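You operate a simulated robot arm through the tools that you are given. There is no shell and no other tool. Be economical: measure what you need, move in short steps, check, and stop when the job is done.

The job below is to be done with a simulated robot arm. You get a single attempt, and the scene is never put back.

## Task
Fit the tall knob on the spindle, turn it to the green mark and back to black, then tray it.
Fine: the knob goes in the green tray.

The check looks at the end state, three seconds after you hand in, the way a careful person would. Anything else that was tipped, shoved, dropped, spilled or broken makes it a failure.

## Robot
A 7-joint arm with a two-finger parallel gripper on a trunk, on a base that drives. Base frame: it is fixed to the floor where the robot stands at the start and does not move with it; the origin is under the middle of the robot, x ahead of it, y to its left, z up; the surface under the hand at the start is at about z = 750. Readings come in mm, rad, newtons and seconds.
With the tool pointing down near the work surface it reaches from about 480 to 920 mm from the robot's upright axis, wherever it stands. Its first joint turns from -2.007 to 2.007 rad. Places, roughly: green tray [500, 600, 800]; spindle [400, 200, 800]. Payload 3.91 kg.
Tool frame: the origin (TCP) lies between the finger pads and is the grasp point; the fingertips stand 30 mm ahead of it; z points along the fingers, y is the line along which they close. The gripper opens to 110 mm. The fingers are 20 mm wide and 10 mm thick; the gripper's body (48 by 112 mm) begins 55 mm behind the TCP.
Orientation is told as [roll, pitch, yaw] about the base's x, y, z axes, in that order, counted from this pose: with the fingers straight down and closing along the base's y, the tool's x points along the base's -x, its y along +y and its z along -z.

## Interface
- The arm moves only by the tool servo_tool. Its argument "plan" is one flat list of numbers, 7 for each row, row after row: the turn, a rotation vector about the base's x, y, z in rad, then the shift along the base's x, y, z in mm, then the gripper command, from -1 (shut) to 1 (fully open), values between in proportion. In form: [wx, wy, wz, x, y, z, hand, wx, wy, wz, x, y, z, hand, ...]. A call has 1 to 12 rows; each row is the pose to reach, as a shift and turn from the pose commanded when the call began. Each row takes 0.2 s and may step no farther than 50 mm and 0.15 rad from the row before; otherwise, or with a gripper value out of range, the whole call is refused. Where a pose cannot be reached the arm comes as near as it can. A force on the tool above 40 N (or 10 N above the force at the start of the call, whichever is more), or a blocked arm, ends the call early, and 0.2 s more pass. The fingers move at their own pace (about 153 mm/s each) and stop on an object; they squeeze with about 30 N. The grip force told is the motor's: it shows also when the fingers shut on nothing. Time passes only in rows, and 0.2 s behind the last, so rows that repeat a pose let the fingers close. The reply holds the time, the measured pose of the TCP, the force on the tool along the base axes, the opening and the grip force, in the units named above and with some noise, with the torque about the TCP (base axes, N m) and any sound that the robot's microphone picked up, and new pictures: "views" is both (left out), scene, wrist or none.
- Cameras (640 x 400 px; columns grow to the right, rows downward): "scene" is now at [207.7, 232.4, 1257]; the picture's right is [0.39, -0.92, 0.00], its down [-0.77, -0.32, -0.55] and it looks along [0.51, 0.21, -0.84] (base axes); focal length 278 px, centre (320, 200). "wrist" rides on the gripper at [72, 17, -103] in the tool frame; the picture's right is [-0.23, 0.97, 0.00], its down [-0.76, -0.18, -0.62] and it looks along [-0.61, -0.14, 0.78] (tool axes); focal length 222 px, centre (320, 200).
- move_column(by): slides the trunk up (or, below 0, down) by that many mm; the arm and the scene camera ride with it, the base frame stays. It gives what a move gives, with no picture.
- roll_base(legs): drives the robot by 1 to 6 legs, each [ahead, left, turn to the left] in mm, mm and rad, along the robot's own axes; the way and the turn of a leg run together, so that a leg with both is an arc; at most 1500 mm and 3.142 rad a leg. The arm and the cameras ride along, it lands a little off, and it stops where it bumps. It gives what a move gives, and a new picture of the scene camera.
- pan_tilt(pan, tilt): turns the head with the scene camera to pan (to the left, within 1.396 rad either way) and tilt (down, from -0.506 to 1.204), counted from straight ahead of the robot. It gives what a move gives, and a new picture of the scene camera.
- measure_at(camera, pixels): for up to 12 pixels [column, row] of the newest picture of that camera ("zoom" is the newest enlarged one), the place [x, y, z] in the base frame of the surface seen there, good to about 2 mm. No time passes.
- inspect(camera, box): a new picture of the part [left, top, right, bottom] of that camera's present view, enlarged. No time passes.
- job_done(): hands the job in; it is judged then, once.

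Keep the steps short. Do not move on a guess: measure, check each grasp and each placing, and mend mistakes. In all there are 80 turns and 260 pictures (those below and enlarged ones count). Leave the gripper open and the arm clear of the work at the hand-in unless told otherwise, and finish with a single line.

The tools are called after "Emit:" as a command line: name --argument value ..., lists and objects as JSON in quotes. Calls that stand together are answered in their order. servo_tool: Moves the arm, as the interface text tells. Its arguments: {"type":"object","properties":{"plan":{"type":"array"},"views":{"type":"string","enum":["both","scene","wrist","none"]}},"required":["plan"]} The other tools are called the same way: move_column (by) slides the trunk up or down; roll_base (legs) drives the base; pan_tilt (pan, tilt) turns the head that bears the scene camera; measure_at (camera, pixels) gives the place of the surface under pixels of a picture; inspect (camera, box) takes an enlarged picture of a part of a camera's view; job_done () hands the job in.

At the start:

```text
clock: 0.0
tool_pos: [325.0, 274.9, 1045.5]
tool_rot: [0.0, -0.001, 0.001]
contact_force: [-0.3, 0.0, 0.1]
moment: [-0.01, 0.02, -0.03]
finger_gap: 109.9
grasp_force: 0.0
trunk travel left (down, up): [-625.0, 365.0]
robot x, y, heading: [1.5, 1.7, -0.002]
head pan, tilt: [0.398, 0.99]
```

scene: 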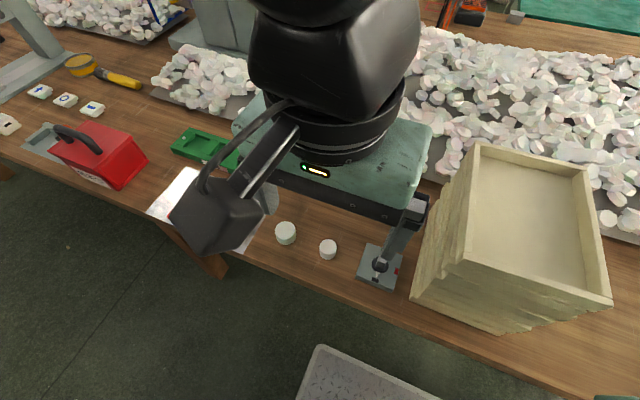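
wrist: 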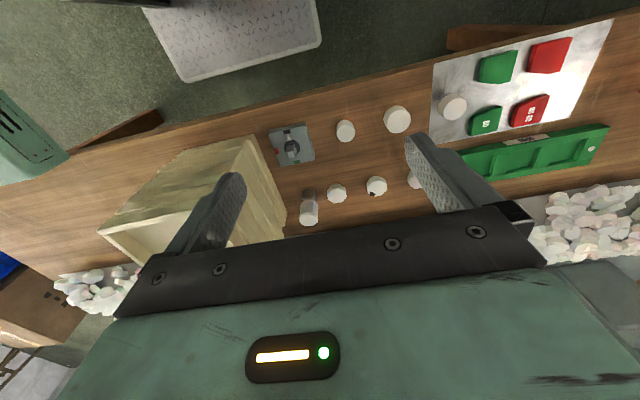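

I see a spindle plate, several white knobs and a green tray. I'll enlarge the wrist view to tell them apart.

Emit:
inspect --camera "wrist" --box '[250, 90, 450, 240]'

Emit:
inspect --camera "scene" --box '[130, 110, 450, 310]'

Emit:
measure_at --camera "wrist" --pixels '[[292, 148], [345, 130], [397, 120], [453, 107], [309, 212], [336, 193], [376, 185], [414, 179], [540, 150], [310, 200]]'

```text
2.67 times, centred on (350, 165) of wrist
```

zoom: 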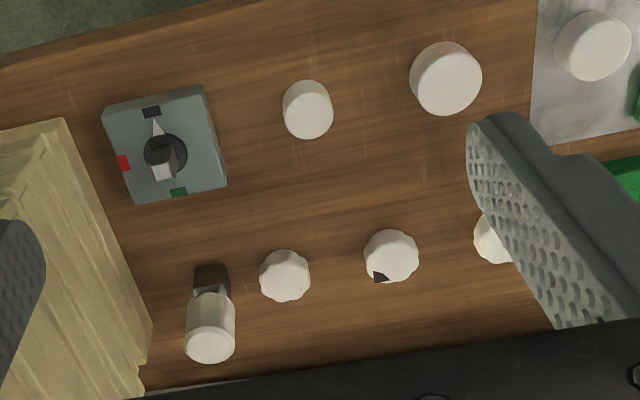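

```text
2.00 times, centred on (290, 210) of scene
```

zoom: 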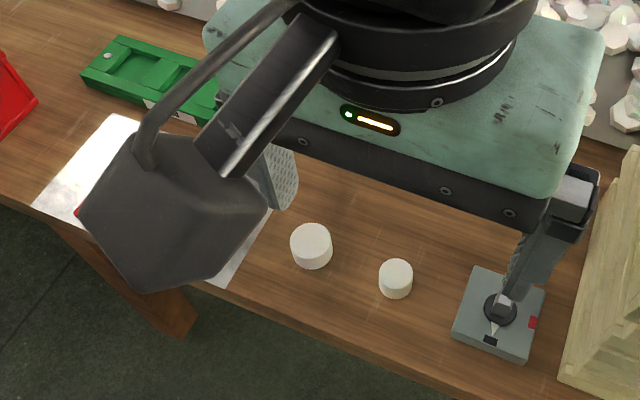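

```text
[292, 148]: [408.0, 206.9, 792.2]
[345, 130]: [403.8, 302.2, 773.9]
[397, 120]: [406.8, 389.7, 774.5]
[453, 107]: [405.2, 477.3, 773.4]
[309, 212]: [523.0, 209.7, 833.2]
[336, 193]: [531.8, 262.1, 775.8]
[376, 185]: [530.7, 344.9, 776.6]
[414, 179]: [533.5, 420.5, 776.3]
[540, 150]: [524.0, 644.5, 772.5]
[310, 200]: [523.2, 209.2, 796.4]
```

The tall object is at about (523, 210), with its top near z 833. First I'll check the plate marks and the thing behind, then get a closer view.

Emit:
inspect --camera "wrist" --box '[260, 115, 340, 165]'

Emit:
measure_at --camera "scene" --pixels '[[350, 385], [325, 350], [300, 330], [285, 240], [200, 145], [600, 297], [465, 325], [412, 302], [480, 150]]'

Emit:
inspect --camera "wrist" --box '[280, 180, 344, 230]'

```text
8.00 times, centred on (300, 140) of wrist
```

zoom: 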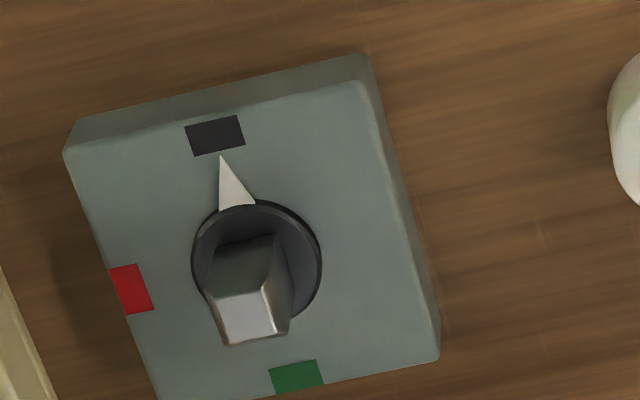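

```text
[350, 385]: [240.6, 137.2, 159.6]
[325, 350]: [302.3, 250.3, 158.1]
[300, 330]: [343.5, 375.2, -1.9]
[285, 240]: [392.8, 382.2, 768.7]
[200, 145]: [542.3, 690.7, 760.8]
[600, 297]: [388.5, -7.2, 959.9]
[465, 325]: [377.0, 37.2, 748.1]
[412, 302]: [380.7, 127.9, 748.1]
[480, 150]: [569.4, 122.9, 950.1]
```

```text
8.00 times, centred on (312, 205) of wrist
```

zoom: 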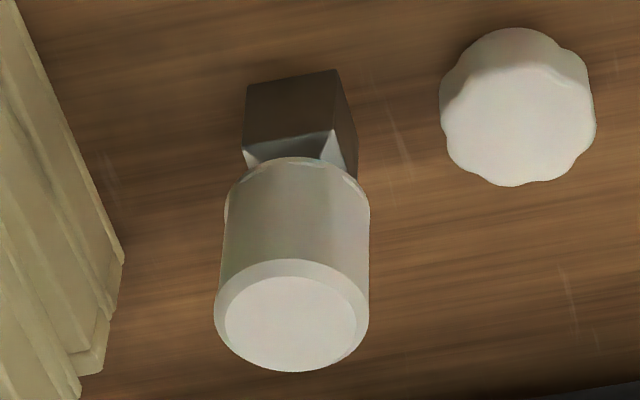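

Next I'll measure details of the tall piece, its dark base and the crate edge.

Emit:
measure_at --camera "zoom" --pixels '[[290, 320], [225, 310], [360, 310], [290, 280], [295, 175], [290, 145], [290, 90], [250, 130], [340, 90], [120, 260], [80, 380], [520, 130]]'

Emit:
measure_at --camera "wrist" --pixels '[[286, 146], [289, 154], [291, 140], [287, 136], [297, 162], [276, 151], [270, 134], [305, 126], [314, 160], [281, 163], [255, 138], [286, 210]]'

```text
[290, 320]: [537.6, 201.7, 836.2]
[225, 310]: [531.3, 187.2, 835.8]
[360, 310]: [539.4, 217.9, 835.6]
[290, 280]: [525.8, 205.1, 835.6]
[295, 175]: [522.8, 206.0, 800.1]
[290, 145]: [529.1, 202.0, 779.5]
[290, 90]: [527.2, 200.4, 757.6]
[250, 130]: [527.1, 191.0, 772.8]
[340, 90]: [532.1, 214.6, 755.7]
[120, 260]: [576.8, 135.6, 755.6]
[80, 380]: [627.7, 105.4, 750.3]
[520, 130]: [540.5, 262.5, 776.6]
```

```text
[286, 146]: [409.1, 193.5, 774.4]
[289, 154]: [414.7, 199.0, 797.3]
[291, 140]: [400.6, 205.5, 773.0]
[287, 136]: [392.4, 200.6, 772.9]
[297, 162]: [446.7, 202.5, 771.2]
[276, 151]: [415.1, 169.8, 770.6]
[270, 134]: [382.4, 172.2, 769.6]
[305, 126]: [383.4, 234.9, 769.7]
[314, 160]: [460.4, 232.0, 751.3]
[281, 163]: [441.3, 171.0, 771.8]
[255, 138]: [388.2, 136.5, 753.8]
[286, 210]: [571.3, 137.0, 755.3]
```

Tall knob is about 32 mm across, z ≈ 796–836, and sits on a dark block. The spindle, near (414, 203), is close to the inner reach limit, so I'll back the base up 100 mm.

Emit:
roll_base --legs '[[-100, 0, 0]]'

```text
clock: 1.1
tool_pos: [222.7, 275.8, 1044.9]
tool_rot: [-0.001, -0.002, 0.003]
contact_force: [-0.5, 0.2, -0.6]
moment: [0.0, -0.02, 0.0]
finger_gap: 110.2
grasp_force: 0.1
trunk travel left (down, up): [-625.0, 365.0]
robot x, y, heading: [-103.5, -1.5, 0.003]
head pan, tilt: [0.398, 0.99]
```

scene: 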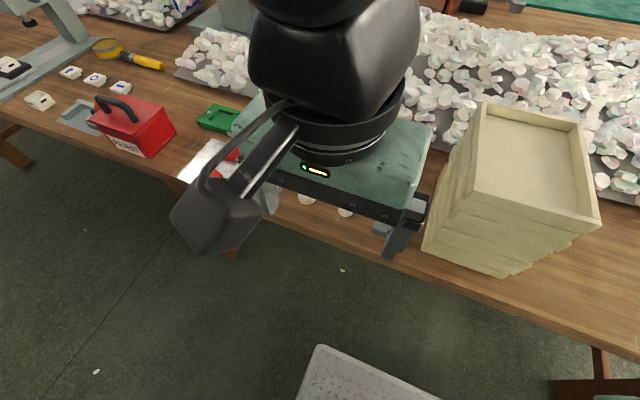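

Now bringing the hand forward for a closer look at the knob.

Emit:
servo_tool --plan '[0, 0, 0, 45, -10, 0, 1, 0, 0, 0, 90, -20, -10, 1, 0, 0, 0, 130, -30, -35, 1, 0, 0, 0, 165, -40, -65, 1, 0, 0, 0, 197, -46, -95, 1, 0, 0, 0, 217, -46, -125, 1]'

```text
clock: 2.5
tool_pos: [441.5, 229.5, 920.6]
tool_rot: [0.0, -0.002, 0.002]
contact_force: [0.2, -0.4, 0.0]
moment: [0.02, -0.02, -0.01]
finger_gap: 110.1
grasp_force: 0.2
trunk travel left (down, up): [-625.0, 365.0]
robot x, y, heading: [-100.7, 0.4, 0.003]
head pan, tilt: [0.398, 0.99]
```

scene: 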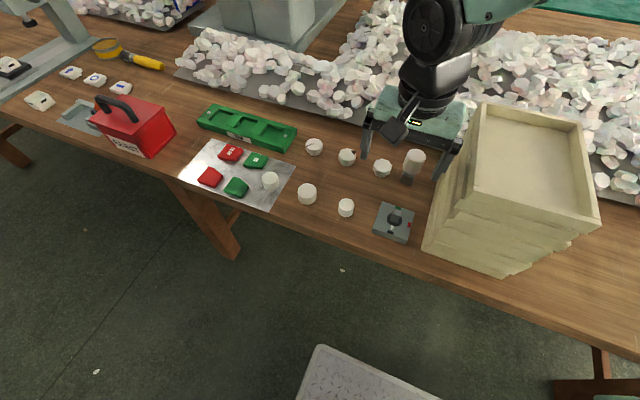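
wrist: 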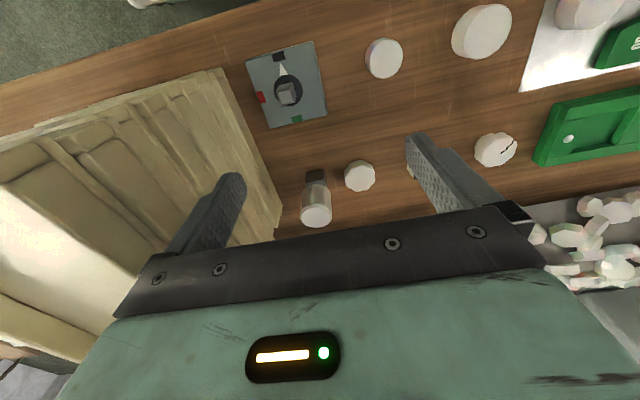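

Emit:
inspect --camera "wrist" --box '[270, 150, 366, 240]'

Emit:
inspect --camera "scene" --box '[360, 130, 440, 250]'

Emit:
inspect --camera "wrist" --box '[240, 30, 340, 140]'

Emit:
inspect --camera "scene" --box '[170, 90, 350, 210]'

```text
4.44 times, centred on (318, 195) of wrist
```

zoom: 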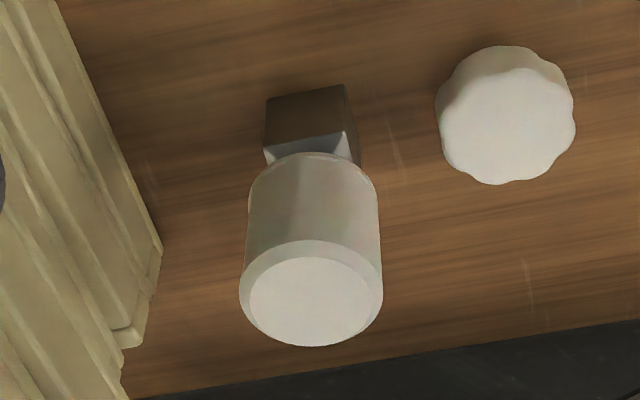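

```text
3.33 times, centred on (400, 190) of scene
```

zoom: 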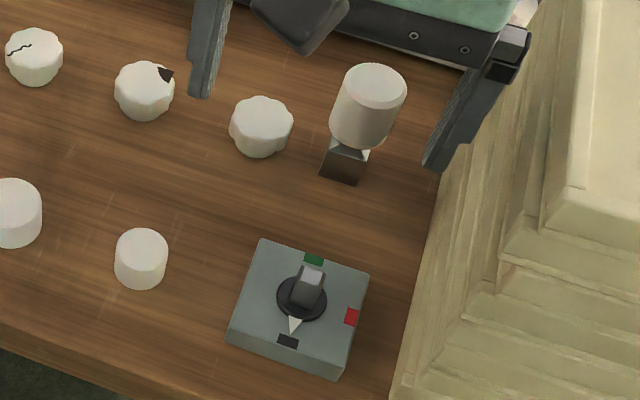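

```text
3.64 times, centred on (290, 85) of wrist
```

zoom: 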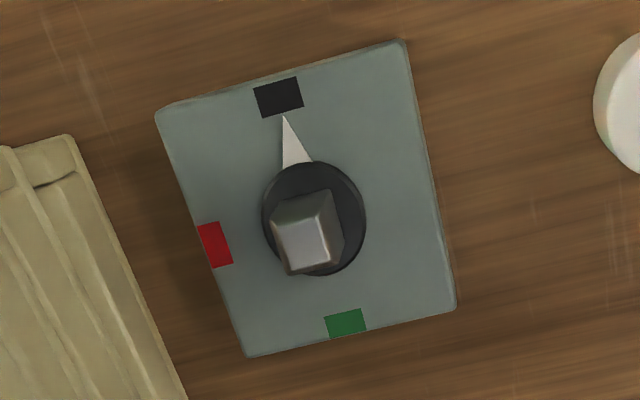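

```text
3.33 times, centred on (260, 150) of scene
```

zoom: 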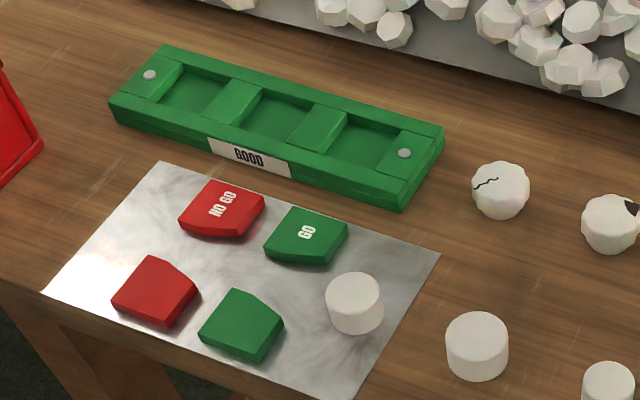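

The knob stands on a square dark peg and the spindle is square with a pointer on black. I'll measure both yaws.

Emit:
inspect --camera "wrist" --box '[296, 160, 336, 190]'

Emit:
inspect --camera "wrist" --box '[262, 60, 314, 130]'

```text
13.33 times, centred on (316, 175) of wrist
```

zoom: 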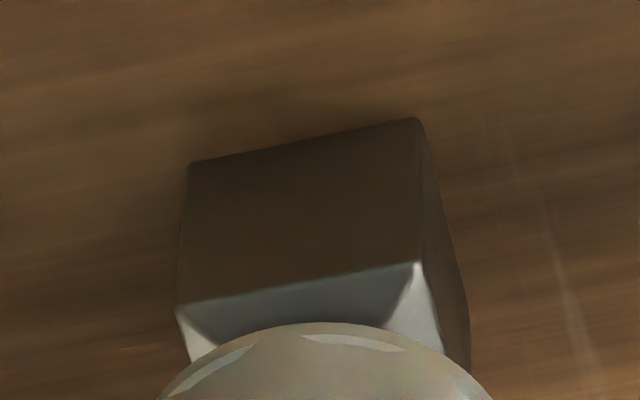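

```text
5.71 times, centred on (288, 95) of wrist
```

zoom: 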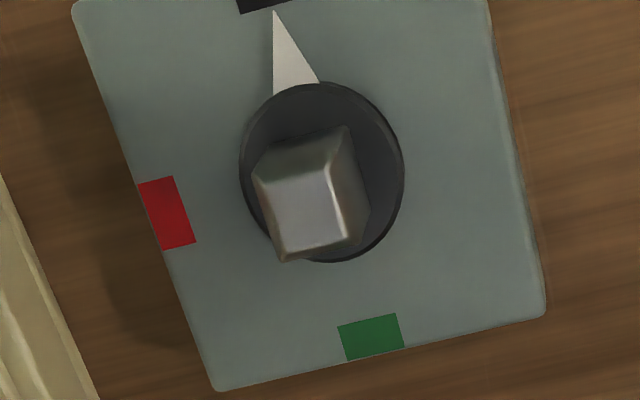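

Emit:
measure_at --camera "zoom" --pixels '[[268, 192], [328, 180], [290, 250], [350, 232], [306, 212], [275, 150], [340, 132], [300, 60], [275, 15], [370, 338], [168, 212], [325, 255]]'

Emit:
measure_at --camera "wrist" --pixels '[[278, 57], [310.5, 172], [318, 171], [325, 169], [310, 178], [325, 176], [329, 178], [316, 182], [316, 190], [316, 205], [316, 216], [327, 172]]'

```text
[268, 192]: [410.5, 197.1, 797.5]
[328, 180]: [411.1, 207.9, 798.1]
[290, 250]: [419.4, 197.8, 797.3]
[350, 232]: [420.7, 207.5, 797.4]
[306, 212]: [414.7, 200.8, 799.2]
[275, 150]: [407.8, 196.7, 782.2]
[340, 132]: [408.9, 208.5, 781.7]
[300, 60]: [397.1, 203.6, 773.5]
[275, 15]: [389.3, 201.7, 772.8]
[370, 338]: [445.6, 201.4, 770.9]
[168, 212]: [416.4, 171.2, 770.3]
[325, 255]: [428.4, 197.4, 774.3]
```

```text
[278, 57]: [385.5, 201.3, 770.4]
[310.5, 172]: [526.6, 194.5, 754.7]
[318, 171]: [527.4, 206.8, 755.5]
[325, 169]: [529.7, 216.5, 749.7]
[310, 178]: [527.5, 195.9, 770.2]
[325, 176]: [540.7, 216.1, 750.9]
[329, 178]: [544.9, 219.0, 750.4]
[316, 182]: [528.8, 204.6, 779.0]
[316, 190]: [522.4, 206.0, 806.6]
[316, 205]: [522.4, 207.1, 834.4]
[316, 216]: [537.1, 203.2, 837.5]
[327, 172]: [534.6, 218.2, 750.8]
```

Spindle axis ≈ (415.7, 202), square and aligned with the axes, top z 797.5. Before grasping, I'll test whether the wrist can turn clockwise 180° here, which is the black → green direction away from red.

Emit:
servo_tool --plan '[0, 0, -0.15, 0, 0, 0, 0.1, 0, 0, -0.3, 0, 0, 0, 0.1, 0, 0, -0.45, 0, 0, 0, 0.1, 0, 0, -0.6, 0, 0, 0, 0.1, 0, 0, -0.75, 0, 0, 0, 0.1, 0, 0, -0.9, 0, 0, 0, 0.1, 0, 0, -1.05, 0, 0, 0, 0.1, 0, 0, -1.2, 0, 0, 0, 0.1, 0, 0, -1.35, 0, 0, 0, 0.1, 0, 0, -1.5, 0, 0, 0, 0.1, 0, 0, -1.57, 0, 0, 0, 0.1]' --views "none"

Emit:
servo_tool --plan '[0, 0, -0.15, 0, 0, 0, 0.1, 0, 0, -0.3, 0, 0, 0, 0.1, 0, 0, -0.45, 0, 0, 0, 0.1, 0, 0, -0.6, 0, 0, 0, 0.1, 0, 0, -0.75, 0, 0, 0, 0.1, 0, 0, -0.9, 0, 0, 0, 0.1, 0, 0, -1.05, 0, 0, 0, 0.1, 0, 0, -1.2, 0, 0, 0, 0.1, 0, 0, -1.35, 0, 0, 0, 0.1, 0, 0, -1.5, 0, 0, 0, 0.1, 0, 0, -1.57, 0, 0, 0, 0.1]' --views "none"

```text
clock: 5.0
tool_pos: [439.1, 228.5, 919.9]
tool_rot: [0.0, 0.0, -1.572]
contact_force: [0.0, 0.2, -1.7]
moment: [0.0, 0.0, 0.0]
finger_gap: 60.5
grasp_force: 0.0
trunk travel left (down, up): [-625.0, 365.0]
robot x, y, heading: [-96.9, -0.3, 0.0]
head pan, tilt: [0.398, 0.99]
```

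```text
clock: 7.1
tool_pos: [501.0, 172.1, 931.4]
tool_rot: [-0.062, -0.019, 3.078]
contact_force: [-24.9, 58.3, -7.4]
moment: [-1.52, -0.63, -0.31]
finger_gap: 32.1
grasp_force: 0.0
trunk travel left (down, up): [-625.0, 365.0]
robot x, y, heading: [-99.6, 0.6, 0.005]
head pan, tilt: [0.398, 0.99]
stopped in row 10: the force on the tool passed its limit at 100 N (the readings are from after the stop); the commanded pose is now the measured one
```

A contact happened: near the end of the turn the arm drifted to (501, 172) and force rose. I'll look before moving.

Emit:
pan_tilt --pan 0.2 --tilt 0.9

Emit:
inspect --camera "wrist" --box '[0, 0, 640, 400]'

```text
clock: 7.8
tool_pos: [501.7, 170.2, 932.3]
tool_rot: [-0.061, -0.019, 3.075]
contact_force: [-22.2, 62.4, -7.3]
moment: [-1.62, -0.57, -0.1]
finger_gap: 26.9
grasp_force: 0.2
trunk travel left (down, up): [-625.0, 365.0]
robot x, y, heading: [-101.6, 1.6, 0.005]
head pan, tilt: [0.201, 0.901]
```

scene: 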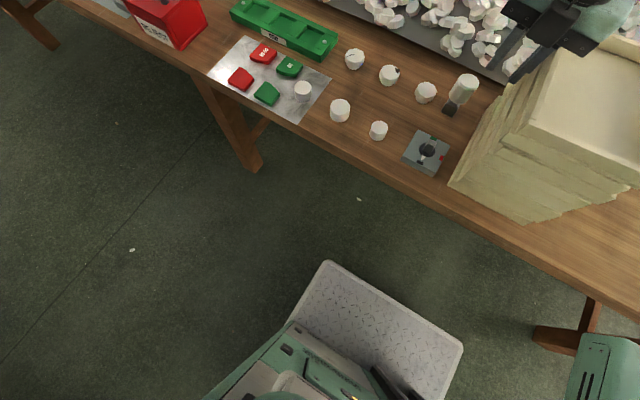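

```text
1.00 times, centred on (320, 200) of wrist (not enlarged: the box is as wide or as high as the picture)
```

zoom: 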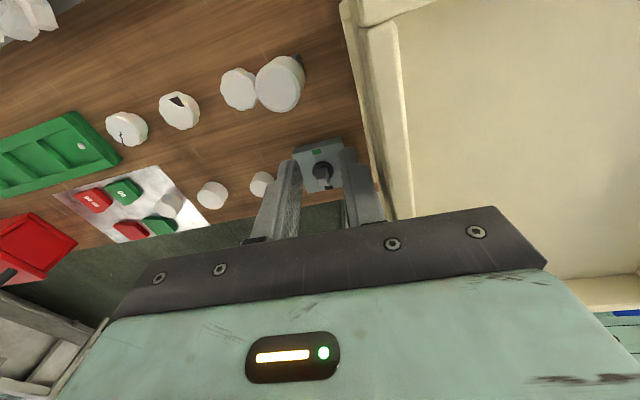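

The left finger/body is pressing against the crate's side. I'll back off in +y, then up.

Emit:
servo_tool --plan '[0, 0, 0, 0, 20, 3, 0.1, 0, 0, 0, 0, 45, 10, 0.1, 0, 0, 0, 0, 60, 40, 0.1, 0, 0, 0, 0, 70, 80, 0.1]' --views "both"

```text
clock: 8.8
tool_pos: [497.2, 241.9, 1011.7]
tool_rot: [-0.053, -0.014, 3.095]
contact_force: [-1.4, -0.8, 0.6]
moment: [0.04, -0.05, 0.01]
finger_gap: 60.3
grasp_force: 0.1
trunk travel left (down, up): [-625.0, 365.0]
robot x, y, heading: [-100.6, -3.4, 0.002]
head pan, tilt: [0.201, 0.901]
```

scene: 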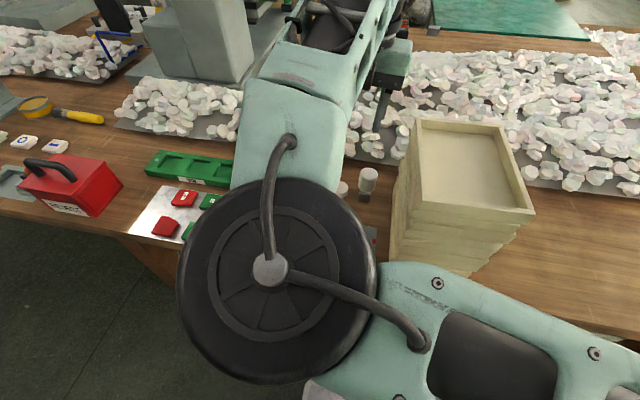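
wrist: 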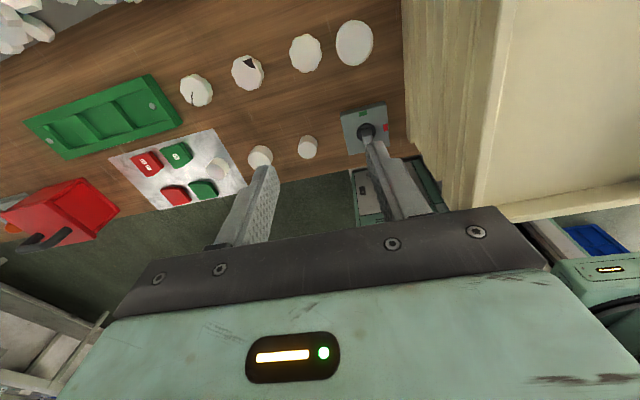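

Emit:
measure_at --camera "wrist" --pixels '[[400, 60], [410, 140], [415, 158], [412, 20], [355, 110], [362, 110]]'

Emit:
inspect --camera "wrist" --box '[330, 0, 530, 220]'

Emit:
measure_at --camera "scene" --pixels '[[533, 213], [440, 170], [416, 121], [390, 255], [510, 125]]'

```text
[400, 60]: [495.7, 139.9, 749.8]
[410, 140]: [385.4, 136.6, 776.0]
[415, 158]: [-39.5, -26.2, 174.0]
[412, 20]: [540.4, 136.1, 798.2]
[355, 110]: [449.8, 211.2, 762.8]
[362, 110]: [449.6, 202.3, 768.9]
```

```text
1.82 times, centred on (430, 110) of wrist
```

zoom: 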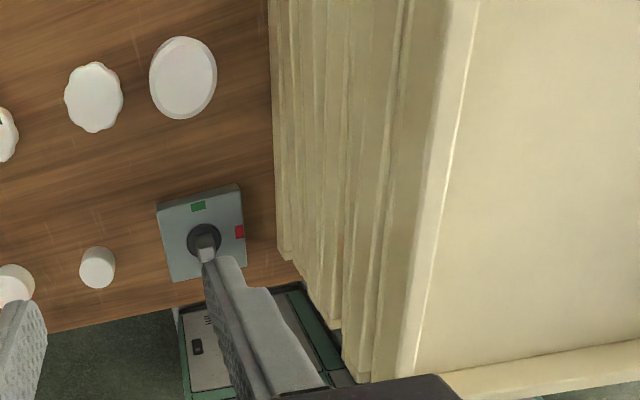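

```text
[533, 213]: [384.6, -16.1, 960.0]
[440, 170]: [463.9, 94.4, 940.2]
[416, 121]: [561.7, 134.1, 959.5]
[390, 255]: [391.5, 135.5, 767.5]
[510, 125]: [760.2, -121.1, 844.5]
```

The crate still stands in place, and so do the knob and plate. The arm flipped elbow pose past about −90°, so I'll use two 90° strokes with a regrasp instead. Now I'll unwind, high and away from the crate.

Emit:
servo_tool --plan '[0, 0, 0, 0, 30, 30, 0.1, 0, 0, 0.15, 0, 60, 60, 0.1, 0, 0, 0.3, 0, 80, 80, 0.1, 0, 0, 0.45, 0, 80, 80, 0.1, 0, 0, 0.6, 0, 80, 80, 0.1, 0, 0, 0.75, 0, 80, 80, 0.1, 0, 0, 0.9, 0, 80, 80, 0.1, 0, 0, 1.05, 0, 80, 80, 0.1, 0, 0, 1.2, 0, 80, 80, 0.1, 0, 0, 1.35, 0, 80, 80, 0.1, 0, 0, 1.5, 0, 80, 80, 0.1, 0, 0, 1.6, 0, 80, 80, 0.1]' --views "scene"

```text
clock: 11.4
tool_pos: [497.1, 321.1, 1093.2]
tool_rot: [-0.055, -0.016, -1.588]
contact_force: [0.5, -0.8, 0.0]
moment: [-0.02, -0.03, 0.0]
finger_gap: 60.5
grasp_force: 0.1
out of reach, approached as far as the arm can: row 1, 2, 3
trunk travel left (down, up): [-625.0, 365.0]
robot x, y, heading: [-99.3, 0.7, 0.0]
head pan, tilt: [0.201, 0.901]
```

scene: 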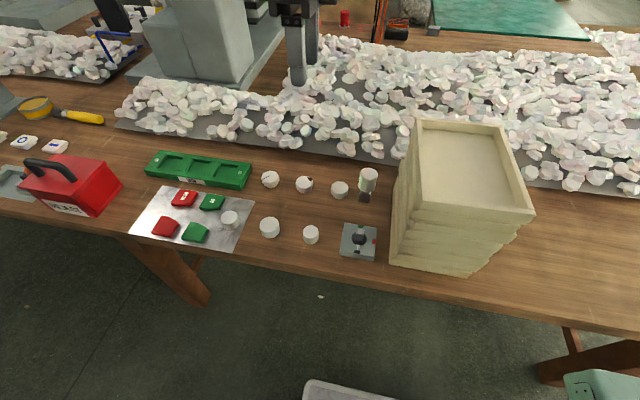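

Emit:
servo_tool --plan '[0.016, -0.055, 0.018, 0, 0, 0, 0.1]' --views "none"

Emit:
servo_tool --plan '[0, 0, 0.15, 0, -10, -20, 0.1, 0, 0, 0.3, 0, -20, -40, 0.1, 0, 0, 0.45, 0, -30, -60, 0.1, 0, 0, 0.6, 0, -40, -80, 0.1, 0, 0, 0.75, -10, -50, -100, 0.1, 0, 0, 0.9, -20, -60, -110, 0.1, 0, 0, 1.05, -20, -60, -110, 0.1, 0, 0, 1.2, -20, -60, -110, 0.1, 0, 0, 1.35, -20, -60, -110, 0.1, 0, 0, 1.5, -20, -60, -110, 0.1, 0, 0, 1.57, -20, -60, -110, 0.1]' --views "both"

```text
clock: 11.8
tool_pos: [497.5, 321.5, 1092.4]
tool_rot: [0.0, 0.002, -1.573]
contact_force: [0.1, 0.0, 0.5]
moment: [0.01, 0.04, -0.05]
finger_gap: 60.6
grasp_force: 0.1
trunk travel left (down, up): [-625.0, 365.0]
robot x, y, heading: [-100.3, -0.4, -0.002]
head pan, tilt: [0.201, 0.901]
```

```text
clock: 14.2
tool_pos: [476.9, 261.6, 982.6]
tool_rot: [0.001, 0.001, -0.001]
contact_force: [0.5, -0.1, 0.2]
moment: [0.02, -0.02, 0.02]
finger_gap: 60.4
grasp_force: 0.0
trunk travel left (down, up): [-625.0, 365.0]
robot x, y, heading: [-99.3, 0.5, 0.0]
head pan, tilt: [0.201, 0.901]
```

scene: 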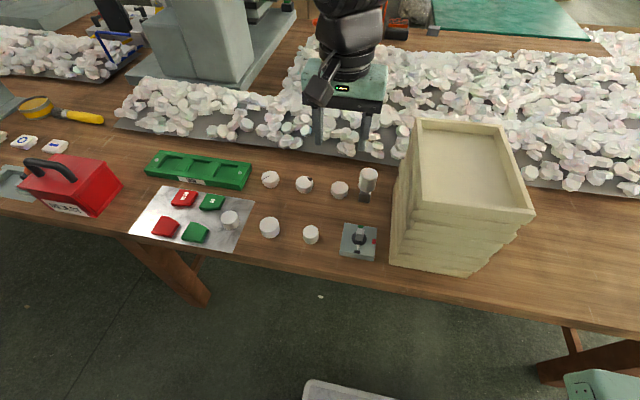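
wrist: 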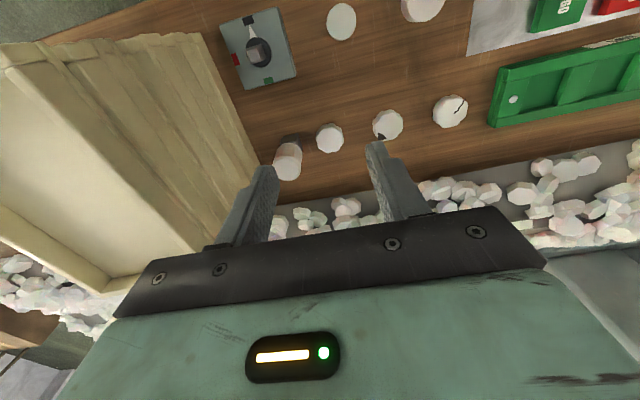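

Back to the normal pose. Now I'll pinpoint the knob's centre from both cameras.

Emit:
inspect --camera "scene" --box '[340, 160, 390, 210]'

Emit:
measure_at --camera "zoom" --pixels '[[260, 130], [460, 130], [360, 90], [360, 200], [360, 145], [335, 300], [300, 400], [420, 300], [340, 460]]'

Emit:
inspect --camera "wrist" --box '[265, 120, 315, 190]'

```text
8.00 times, centred on (365, 185) of scene
```

zoom: 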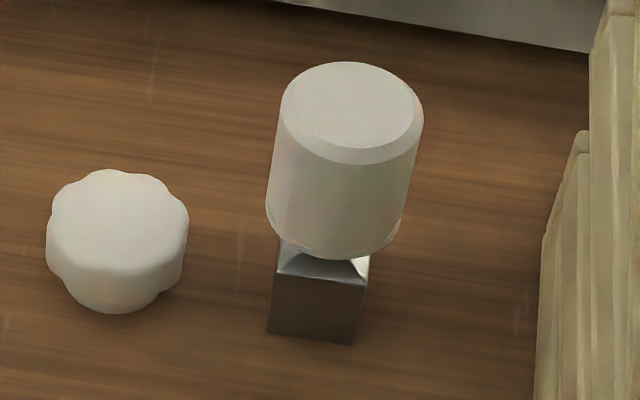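

```text
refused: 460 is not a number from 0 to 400
```

```text
5.71 times, centred on (290, 155) of wrist
```

zoom: 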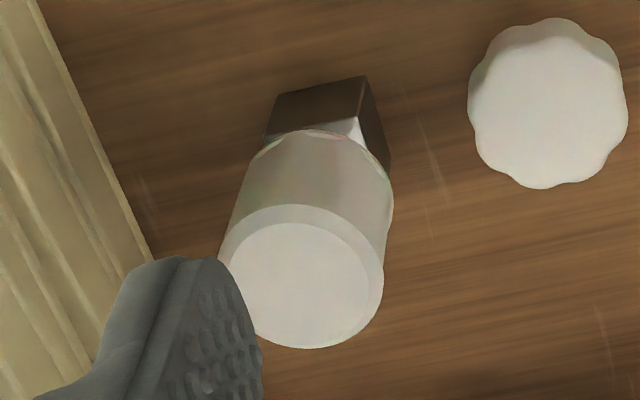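

Emit:
measure_at --camera "zoom" --pixels '[[305, 340], [305, 285], [300, 215], [270, 280], [375, 270], [310, 150], [300, 110], [340, 95], [377, 125], [365, 85]]'

Emit:
measure_at --camera "scene" --pixels '[[367.5, 175], [367.5, 169], [374.5, 173], [361.5, 173], [367, 184], [364, 198], [362, 200], [368.5, 201], [366, 191]]'

```text
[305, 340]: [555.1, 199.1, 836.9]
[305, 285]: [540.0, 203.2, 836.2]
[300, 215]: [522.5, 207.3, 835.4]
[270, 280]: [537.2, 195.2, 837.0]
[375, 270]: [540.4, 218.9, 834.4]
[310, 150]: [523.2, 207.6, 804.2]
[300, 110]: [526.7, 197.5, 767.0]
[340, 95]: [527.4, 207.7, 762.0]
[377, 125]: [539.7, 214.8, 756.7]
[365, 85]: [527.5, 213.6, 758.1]
```

```text
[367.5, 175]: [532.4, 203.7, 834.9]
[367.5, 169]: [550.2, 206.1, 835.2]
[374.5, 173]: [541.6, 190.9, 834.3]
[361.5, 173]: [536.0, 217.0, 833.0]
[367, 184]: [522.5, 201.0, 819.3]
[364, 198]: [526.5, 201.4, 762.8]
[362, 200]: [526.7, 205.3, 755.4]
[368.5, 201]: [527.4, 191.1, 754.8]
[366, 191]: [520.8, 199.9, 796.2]
```

Knob centre ≈ (538.5, 204), top 836. I'll go above it and descend with the gap at 60, then check before closing.

Emit:
servo_tool --plan '[0, 0, 0, 30, -25, -25, 0.1, 0, 0, 0, 61.5, -57.6, -50, 0.1, 0, 0, 0, 61.5, -57.6, -85, 0.1, 0, 0, 0, 61.5, -57.6, -115, 0.1, 0, 0, 0, 61.5, -57.6, -138, 0.1, 0, 0, 0, 61.5, -57.6, -154, 0.1]' --views "both"

```text
refused: row 2 steps farther than a row can; nothing moved
```

Emit:
servo_tool --plan '[0, 0, 0, 25, -25, -20, 0.1, 0, 0, 0, 50, -47, -40, 0.1, 0, 0, 0, 61.5, -57.6, -70, 0.1, 0, 0, 0, 61.5, -57.6, -100, 0.1, 0, 0, 0, 61.5, -57.6, -130, 0.1, 0, 0, 0, 61.5, -57.6, -154, 0.1]' --views "both"

```text
clock: 15.6
tool_pos: [537.6, 204.1, 827.7]
tool_rot: [0.0, 0.002, -0.002]
contact_force: [0.2, -0.5, 0.0]
moment: [0.0, 0.01, 0.02]
finger_gap: 60.3
grasp_force: 0.1
trunk travel left (down, up): [-625.0, 365.0]
robot x, y, heading: [-100.8, -0.2, 0.006]
head pan, tilt: [0.201, 0.901]
```

scene: 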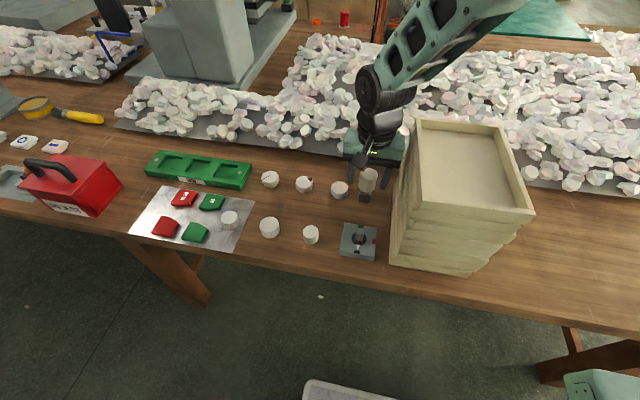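
wrist: 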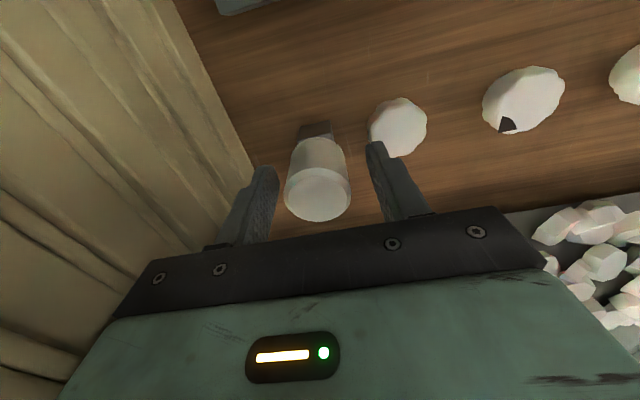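

The knob sits between the fingers, at about (318, 185). Closing.

Emit:
servo_tool --plan '[0, 0, 0, 0, 0, 0, -0.3, 0, 0, 0, 0, 0, 0, -1, 0, 0, 0, 0, 0, 0, -1]' --views "wrist"

```text
clock: 16.4
tool_pos: [538.5, 204.0, 828.6]
tool_rot: [0.0, 0.002, -0.003]
contact_force: [1.2, 0.6, -0.2]
moment: [0.03, -0.01, 0.0]
finger_gap: 36.8
grasp_force: 30.6
trunk travel left (down, up): [-625.0, 365.0]
robot x, y, heading: [-101.6, -3.9, -0.003]
head pan, tilt: [0.201, 0.901]
```

wrist: 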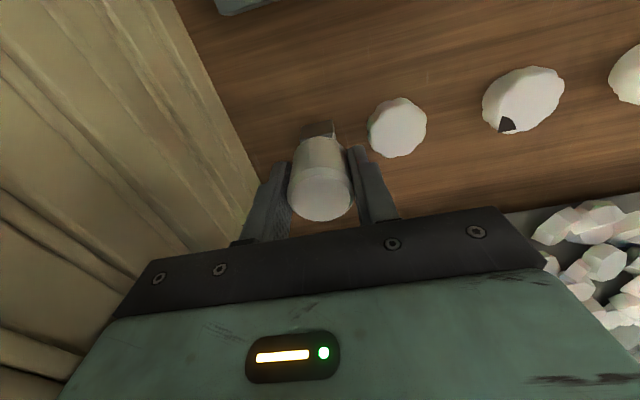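

Gripped (36.8 mm, 30 N). Lifting gently and watching the block.

Emit:
servo_tool --plan '[0, 0, 0, 0, 0, 8, -1, 0, 0, 0, 0, 0, 20, -1, 0, 0, 0, 0, 0, 35, -1, 0, 0, 0, 0, 0, 60, -1]' --views "both"

Emit:
inspect --camera "scene" --box '[320, 130, 400, 210]'

```text
clock: 17.4
tool_pos: [538.9, 203.3, 887.7]
tool_rot: [0.0, 0.002, -0.004]
contact_force: [-0.5, 0.3, -1.0]
moment: [-0.03, 0.01, 0.02]
finger_gap: 36.9
grasp_force: 30.2
trunk travel left (down, up): [-625.0, 365.0]
robot x, y, heading: [-99.2, 1.0, -0.005]
head pan, tilt: [0.201, 0.901]
```

scene: 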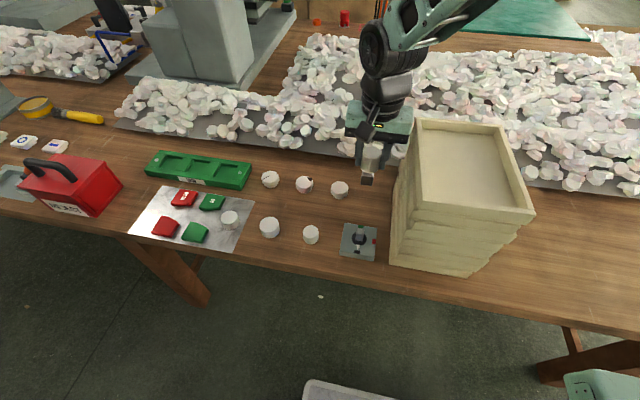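
wrist: 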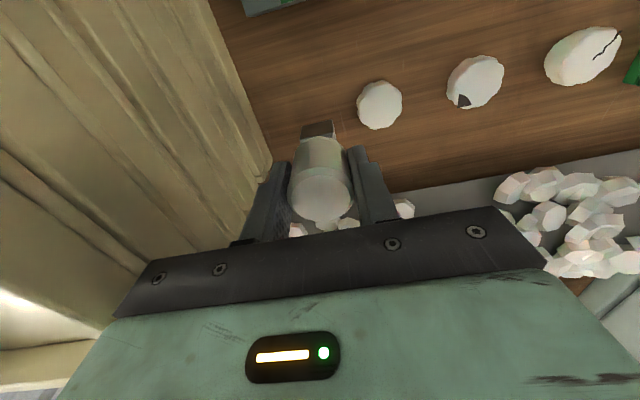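

```text
5.00 times, centred on (360, 170) of scene
```

zoom: 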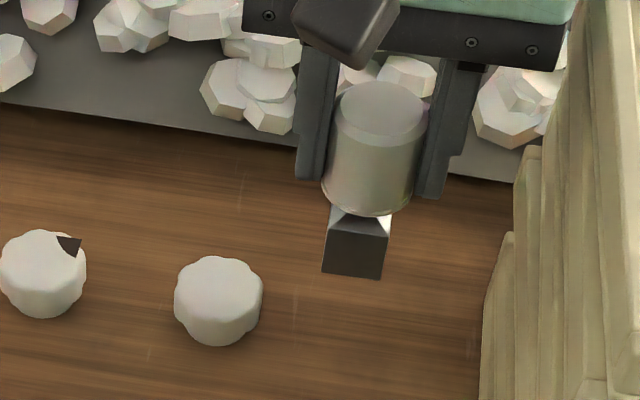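

The dark square block is part of the knob: a square socket whose bottom is 78.6 mm below the TCP. I'll carry it to above the spindle with the bottom at about z 808 and check the alignment.

Emit:
servo_tool --plan '[0, 0, 0, -40, 0, 10, -1, 0, 0, 0, -80, 0, 10, -1, 0, 0, 0, -110, -1, 10, -1, 0, 0, 0, -123, -1, 10, -1, 0, 0, 0, -123, -1, 4, -1]' --views "both"

Emit:
inspect --camera "scene" --box '[310, 180, 410, 270]'

Emit:
inspect --camera "wrist" --box '[270, 80, 370, 180]'

```text
clock: 18.6
tool_pos: [414.9, 201.7, 892.5]
tool_rot: [0.001, 0.003, -0.004]
contact_force: [0.2, -0.4, -0.6]
moment: [0.0, -0.01, 0.01]
finger_gap: 37.1
grasp_force: 29.6
trunk travel left (down, up): [-625.0, 365.0]
robot x, y, heading: [-99.8, -1.1, -0.001]
head pan, tilt: [0.201, 0.901]
```

scene: 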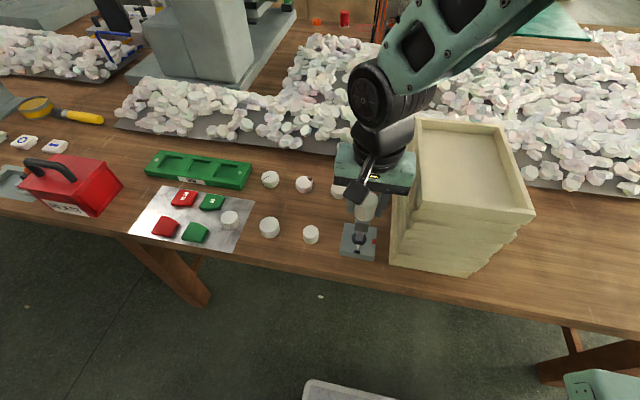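
wrist: 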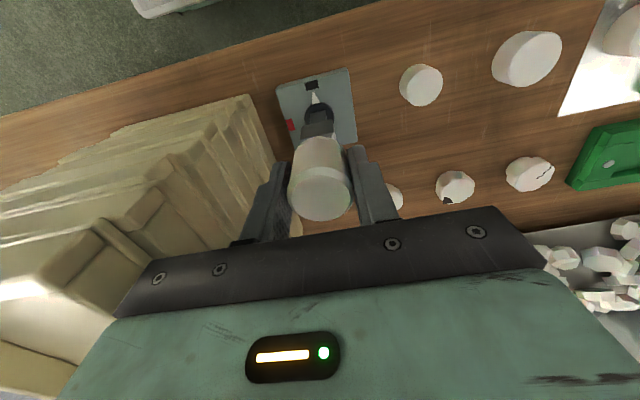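

```text
4.44 times, centred on (360, 225) of scene
```

zoom: 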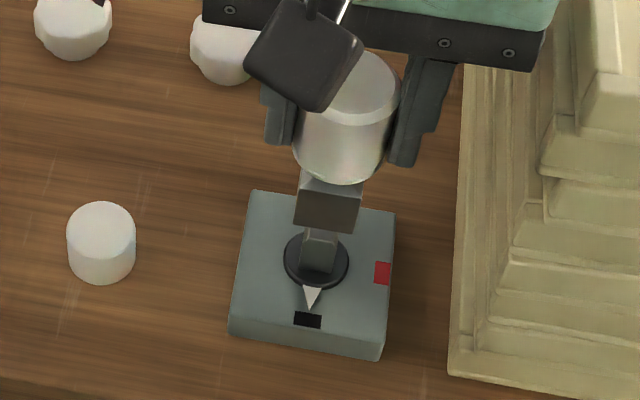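

```text
4.00 times, centred on (320, 130) of wrist
```

zoom: 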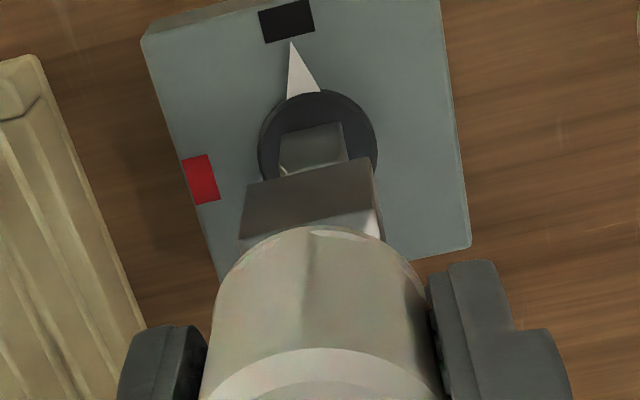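

Emit:
measure_at --camera "zoom" --pixels '[[255, 215], [310, 205], [360, 192], [250, 192], [366, 165], [376, 225], [287, 145], [312, 140], [335, 135], [312, 155], [375, 185], [345, 140]]'

Emit:
measure_at --camera "scene" --pixels '[[355, 228], [360, 229], [366, 230], [357, 237], [360, 237], [362, 238], [358, 240]]'

```text
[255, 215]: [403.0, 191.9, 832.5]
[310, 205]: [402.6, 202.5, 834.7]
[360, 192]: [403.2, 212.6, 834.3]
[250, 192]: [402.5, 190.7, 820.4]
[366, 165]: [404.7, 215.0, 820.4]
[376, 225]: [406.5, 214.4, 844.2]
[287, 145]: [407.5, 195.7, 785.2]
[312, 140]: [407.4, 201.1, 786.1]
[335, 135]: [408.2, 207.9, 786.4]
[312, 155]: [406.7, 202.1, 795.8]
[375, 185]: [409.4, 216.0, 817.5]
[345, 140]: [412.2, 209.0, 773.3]
```

```text
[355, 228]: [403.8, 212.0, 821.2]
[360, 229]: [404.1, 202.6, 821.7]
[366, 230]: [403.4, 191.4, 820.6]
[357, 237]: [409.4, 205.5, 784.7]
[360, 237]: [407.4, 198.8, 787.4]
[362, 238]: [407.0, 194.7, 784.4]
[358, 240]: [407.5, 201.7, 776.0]
```

Socket centre ≈ (415.2, 202.8), spindle ≈ (415.4, 202.1), and both yaws ≈ 0. I'll shift 0.6 mm in −y and lower in small steps.

Emit:
servo_tool --plan '[0, 0, 0, 0.2, -0.6, -6, -1, 0, 0, 0, 0.2, -0.6, -11, -1, 0, 0, 0, 0.2, -0.6, -15, -1, 0, 0, 0, 0.2, -0.6, -18, -1, 0, 0, 0, 0.2, -0.6, -21, -1, 0, 0, 0, 0.2, -0.6, -24, -1]' --views "none"

```text
clock: 20.0
tool_pos: [413.9, 202.8, 867.2]
tool_rot: [-0.001, 0.005, -0.005]
contact_force: [-6.0, -1.9, 1.4]
moment: [-0.09, 0.43, 0.0]
finger_gap: 36.9
grasp_force: 30.7
trunk travel left (down, up): [-625.0, 365.0]
robot x, y, heading: [-96.1, 0.3, 0.005]
head pan, tilt: [0.201, 0.901]
```

The bottom is now about 9 mm below the spindle top with only a light side load, so it has gone on. Continuing down with a small x relief.

Emit:
servo_tool --plan '[0, 0, 0, -1, 0, -3, -1, 0, 0, 0, -1, 0, -6, -1, 0, 0, 0, -1, 0, -9, -1, 0, 0, 0, -1, 0, -12, -1, 0, 0, 0, -1, 0, -14, -1, 0, 0, 0, -1, 0, -16, -1]' --views "both"

Emit:
inspect --camera "scene" --box '[310, 180, 410, 270]'

Emit:
inspect --camera "wrist" --box '[270, 80, 370, 180]'

```text
clock: 21.4
tool_pos: [413.7, 202.5, 852.7]
tool_rot: [-0.001, 0.002, -0.002]
contact_force: [-5.3, -0.3, 1.2]
moment: [-0.03, 0.27, -0.02]
finger_gap: 36.5
grasp_force: 30.3
trunk travel left (down, up): [-625.0, 365.0]
robot x, y, heading: [-101.0, -0.0, 0.002]
head pan, tilt: [0.201, 0.901]
```

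scene: 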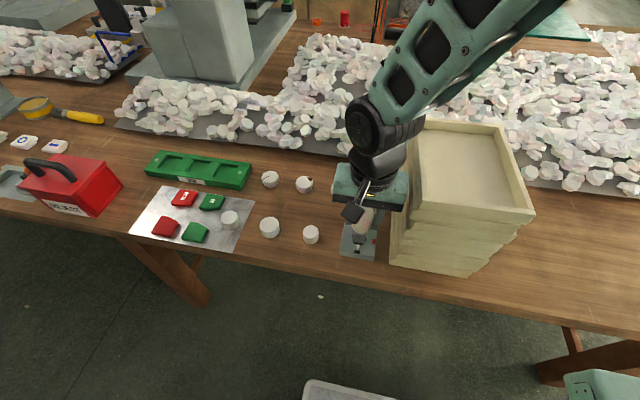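
wrist: 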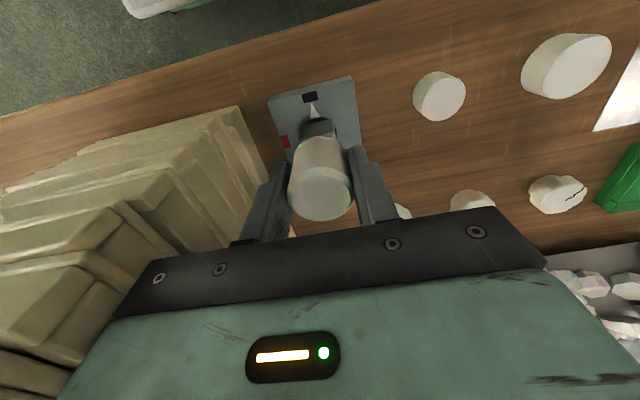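

```text
4.44 times, centred on (360, 225) of scene
```

zoom: 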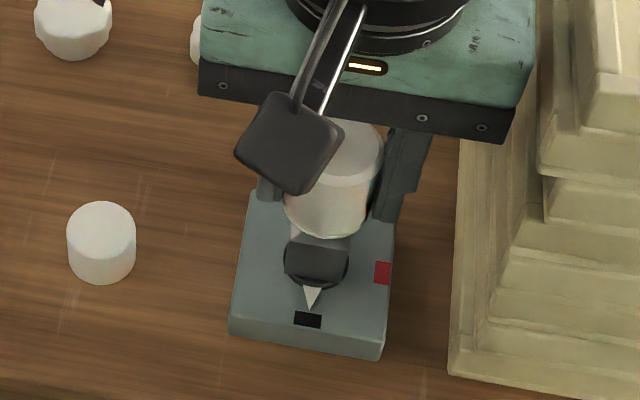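

```text
4.00 times, centred on (320, 130) of wrist
```

zoom: 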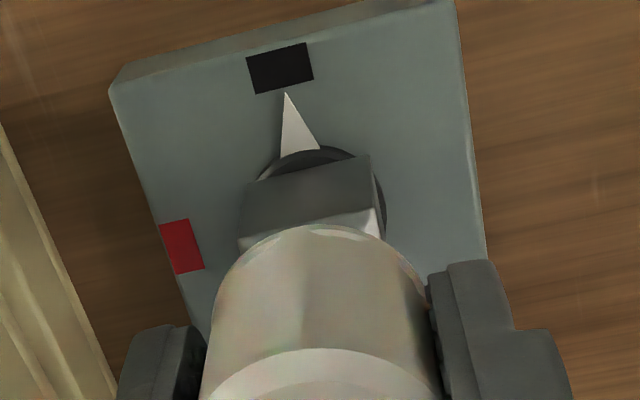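

Seated: bottom ≈ z 774, on the boss. I'll start the turn clockwise, away from red, with a first short stroke.

Emit:
servo_tool --plan '[0, 0, 0, -1.5, 0, 0.5, -1, 0, 0, -0.1, -1.5, 0, 0.5, -1, 0, 0, -0.2, -1.5, 0, 0.5, -1, 0, 0, -0.3, -1.5, 0, 0.5, -1]' --views "wrist"

Emit:
inspect --camera "scene" --box '[310, 180, 410, 270]'

```text
clock: 22.4
tool_pos: [412.6, 201.6, 851.8]
tool_rot: [0.001, 0.001, -0.305]
contact_force: [0.0, -2.5, -0.5]
moment: [-0.23, -0.07, 0.27]
finger_gap: 36.6
grasp_force: 29.7
trunk travel left (down, up): [-625.0, 365.0]
robot x, y, heading: [-103.7, -0.8, 0.002]
head pan, tilt: [0.201, 0.901]
```

wrist: 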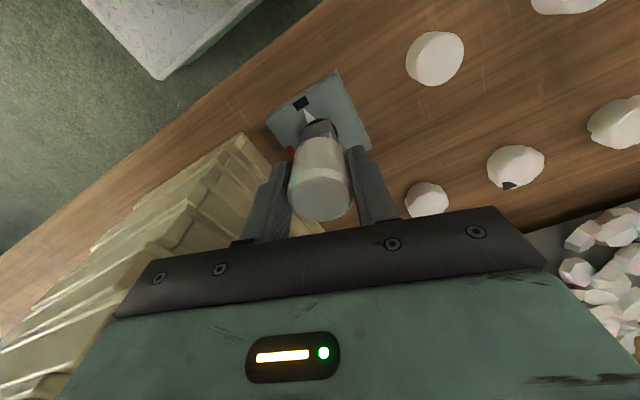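

```text
4.44 times, centred on (360, 225) of scene
```

zoom: 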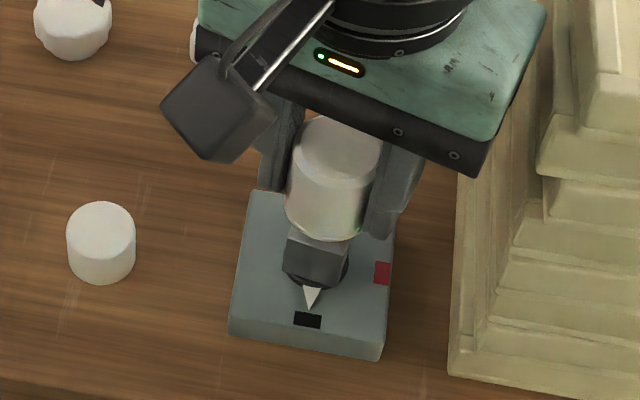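

The socket turned about 17° but the pointer hasn't moved, so there may be play in the socket. I'll turn a little further and look.

Emit:
servo_tool --plan '[0, 0, -0.1, 0, 0, 0, -1, 0, 0, -0.2, 0, 0, 0, -1, 0, 0, -0.3, 0, 0, 0, -1]' --views "wrist"

Emit:
inspect --camera "scene" --box '[310, 180, 410, 270]'

Emit:
inspect --camera "wrist" --box '[260, 60, 380, 170]'

```text
clock: 23.2
tool_pos: [412.1, 202.7, 853.3]
tool_rot: [0.0, 0.001, -0.607]
contact_force: [0.9, 2.2, 0.9]
moment: [-0.13, 0.03, 0.5]
finger_gap: 36.7
grasp_force: 29.8
trunk travel left (down, up): [-625.0, 365.0]
robot x, y, heading: [-102.0, -3.0, 0.0]
head pan, tilt: [0.201, 0.901]
```

wrist: 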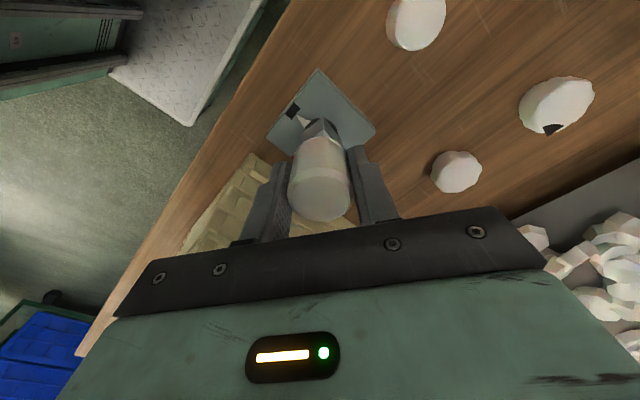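

```text
4.44 times, centred on (360, 225) of scene
```

zoom: 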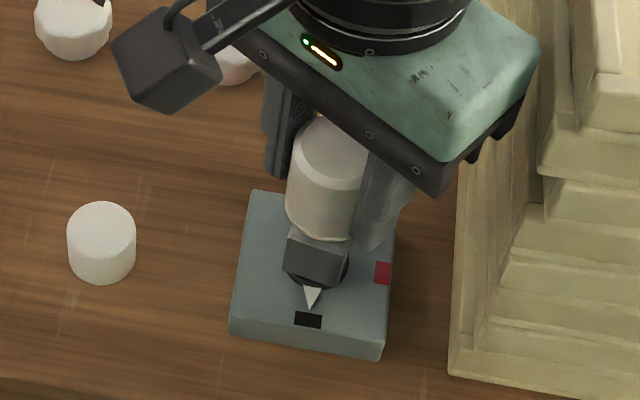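

```text
3.64 times, centred on (320, 115) of wrist
```

zoom: 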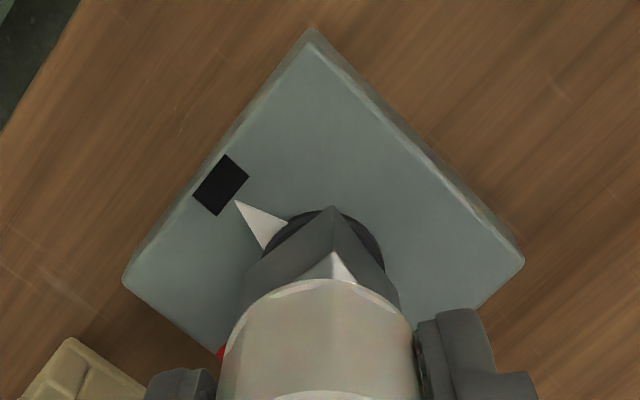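

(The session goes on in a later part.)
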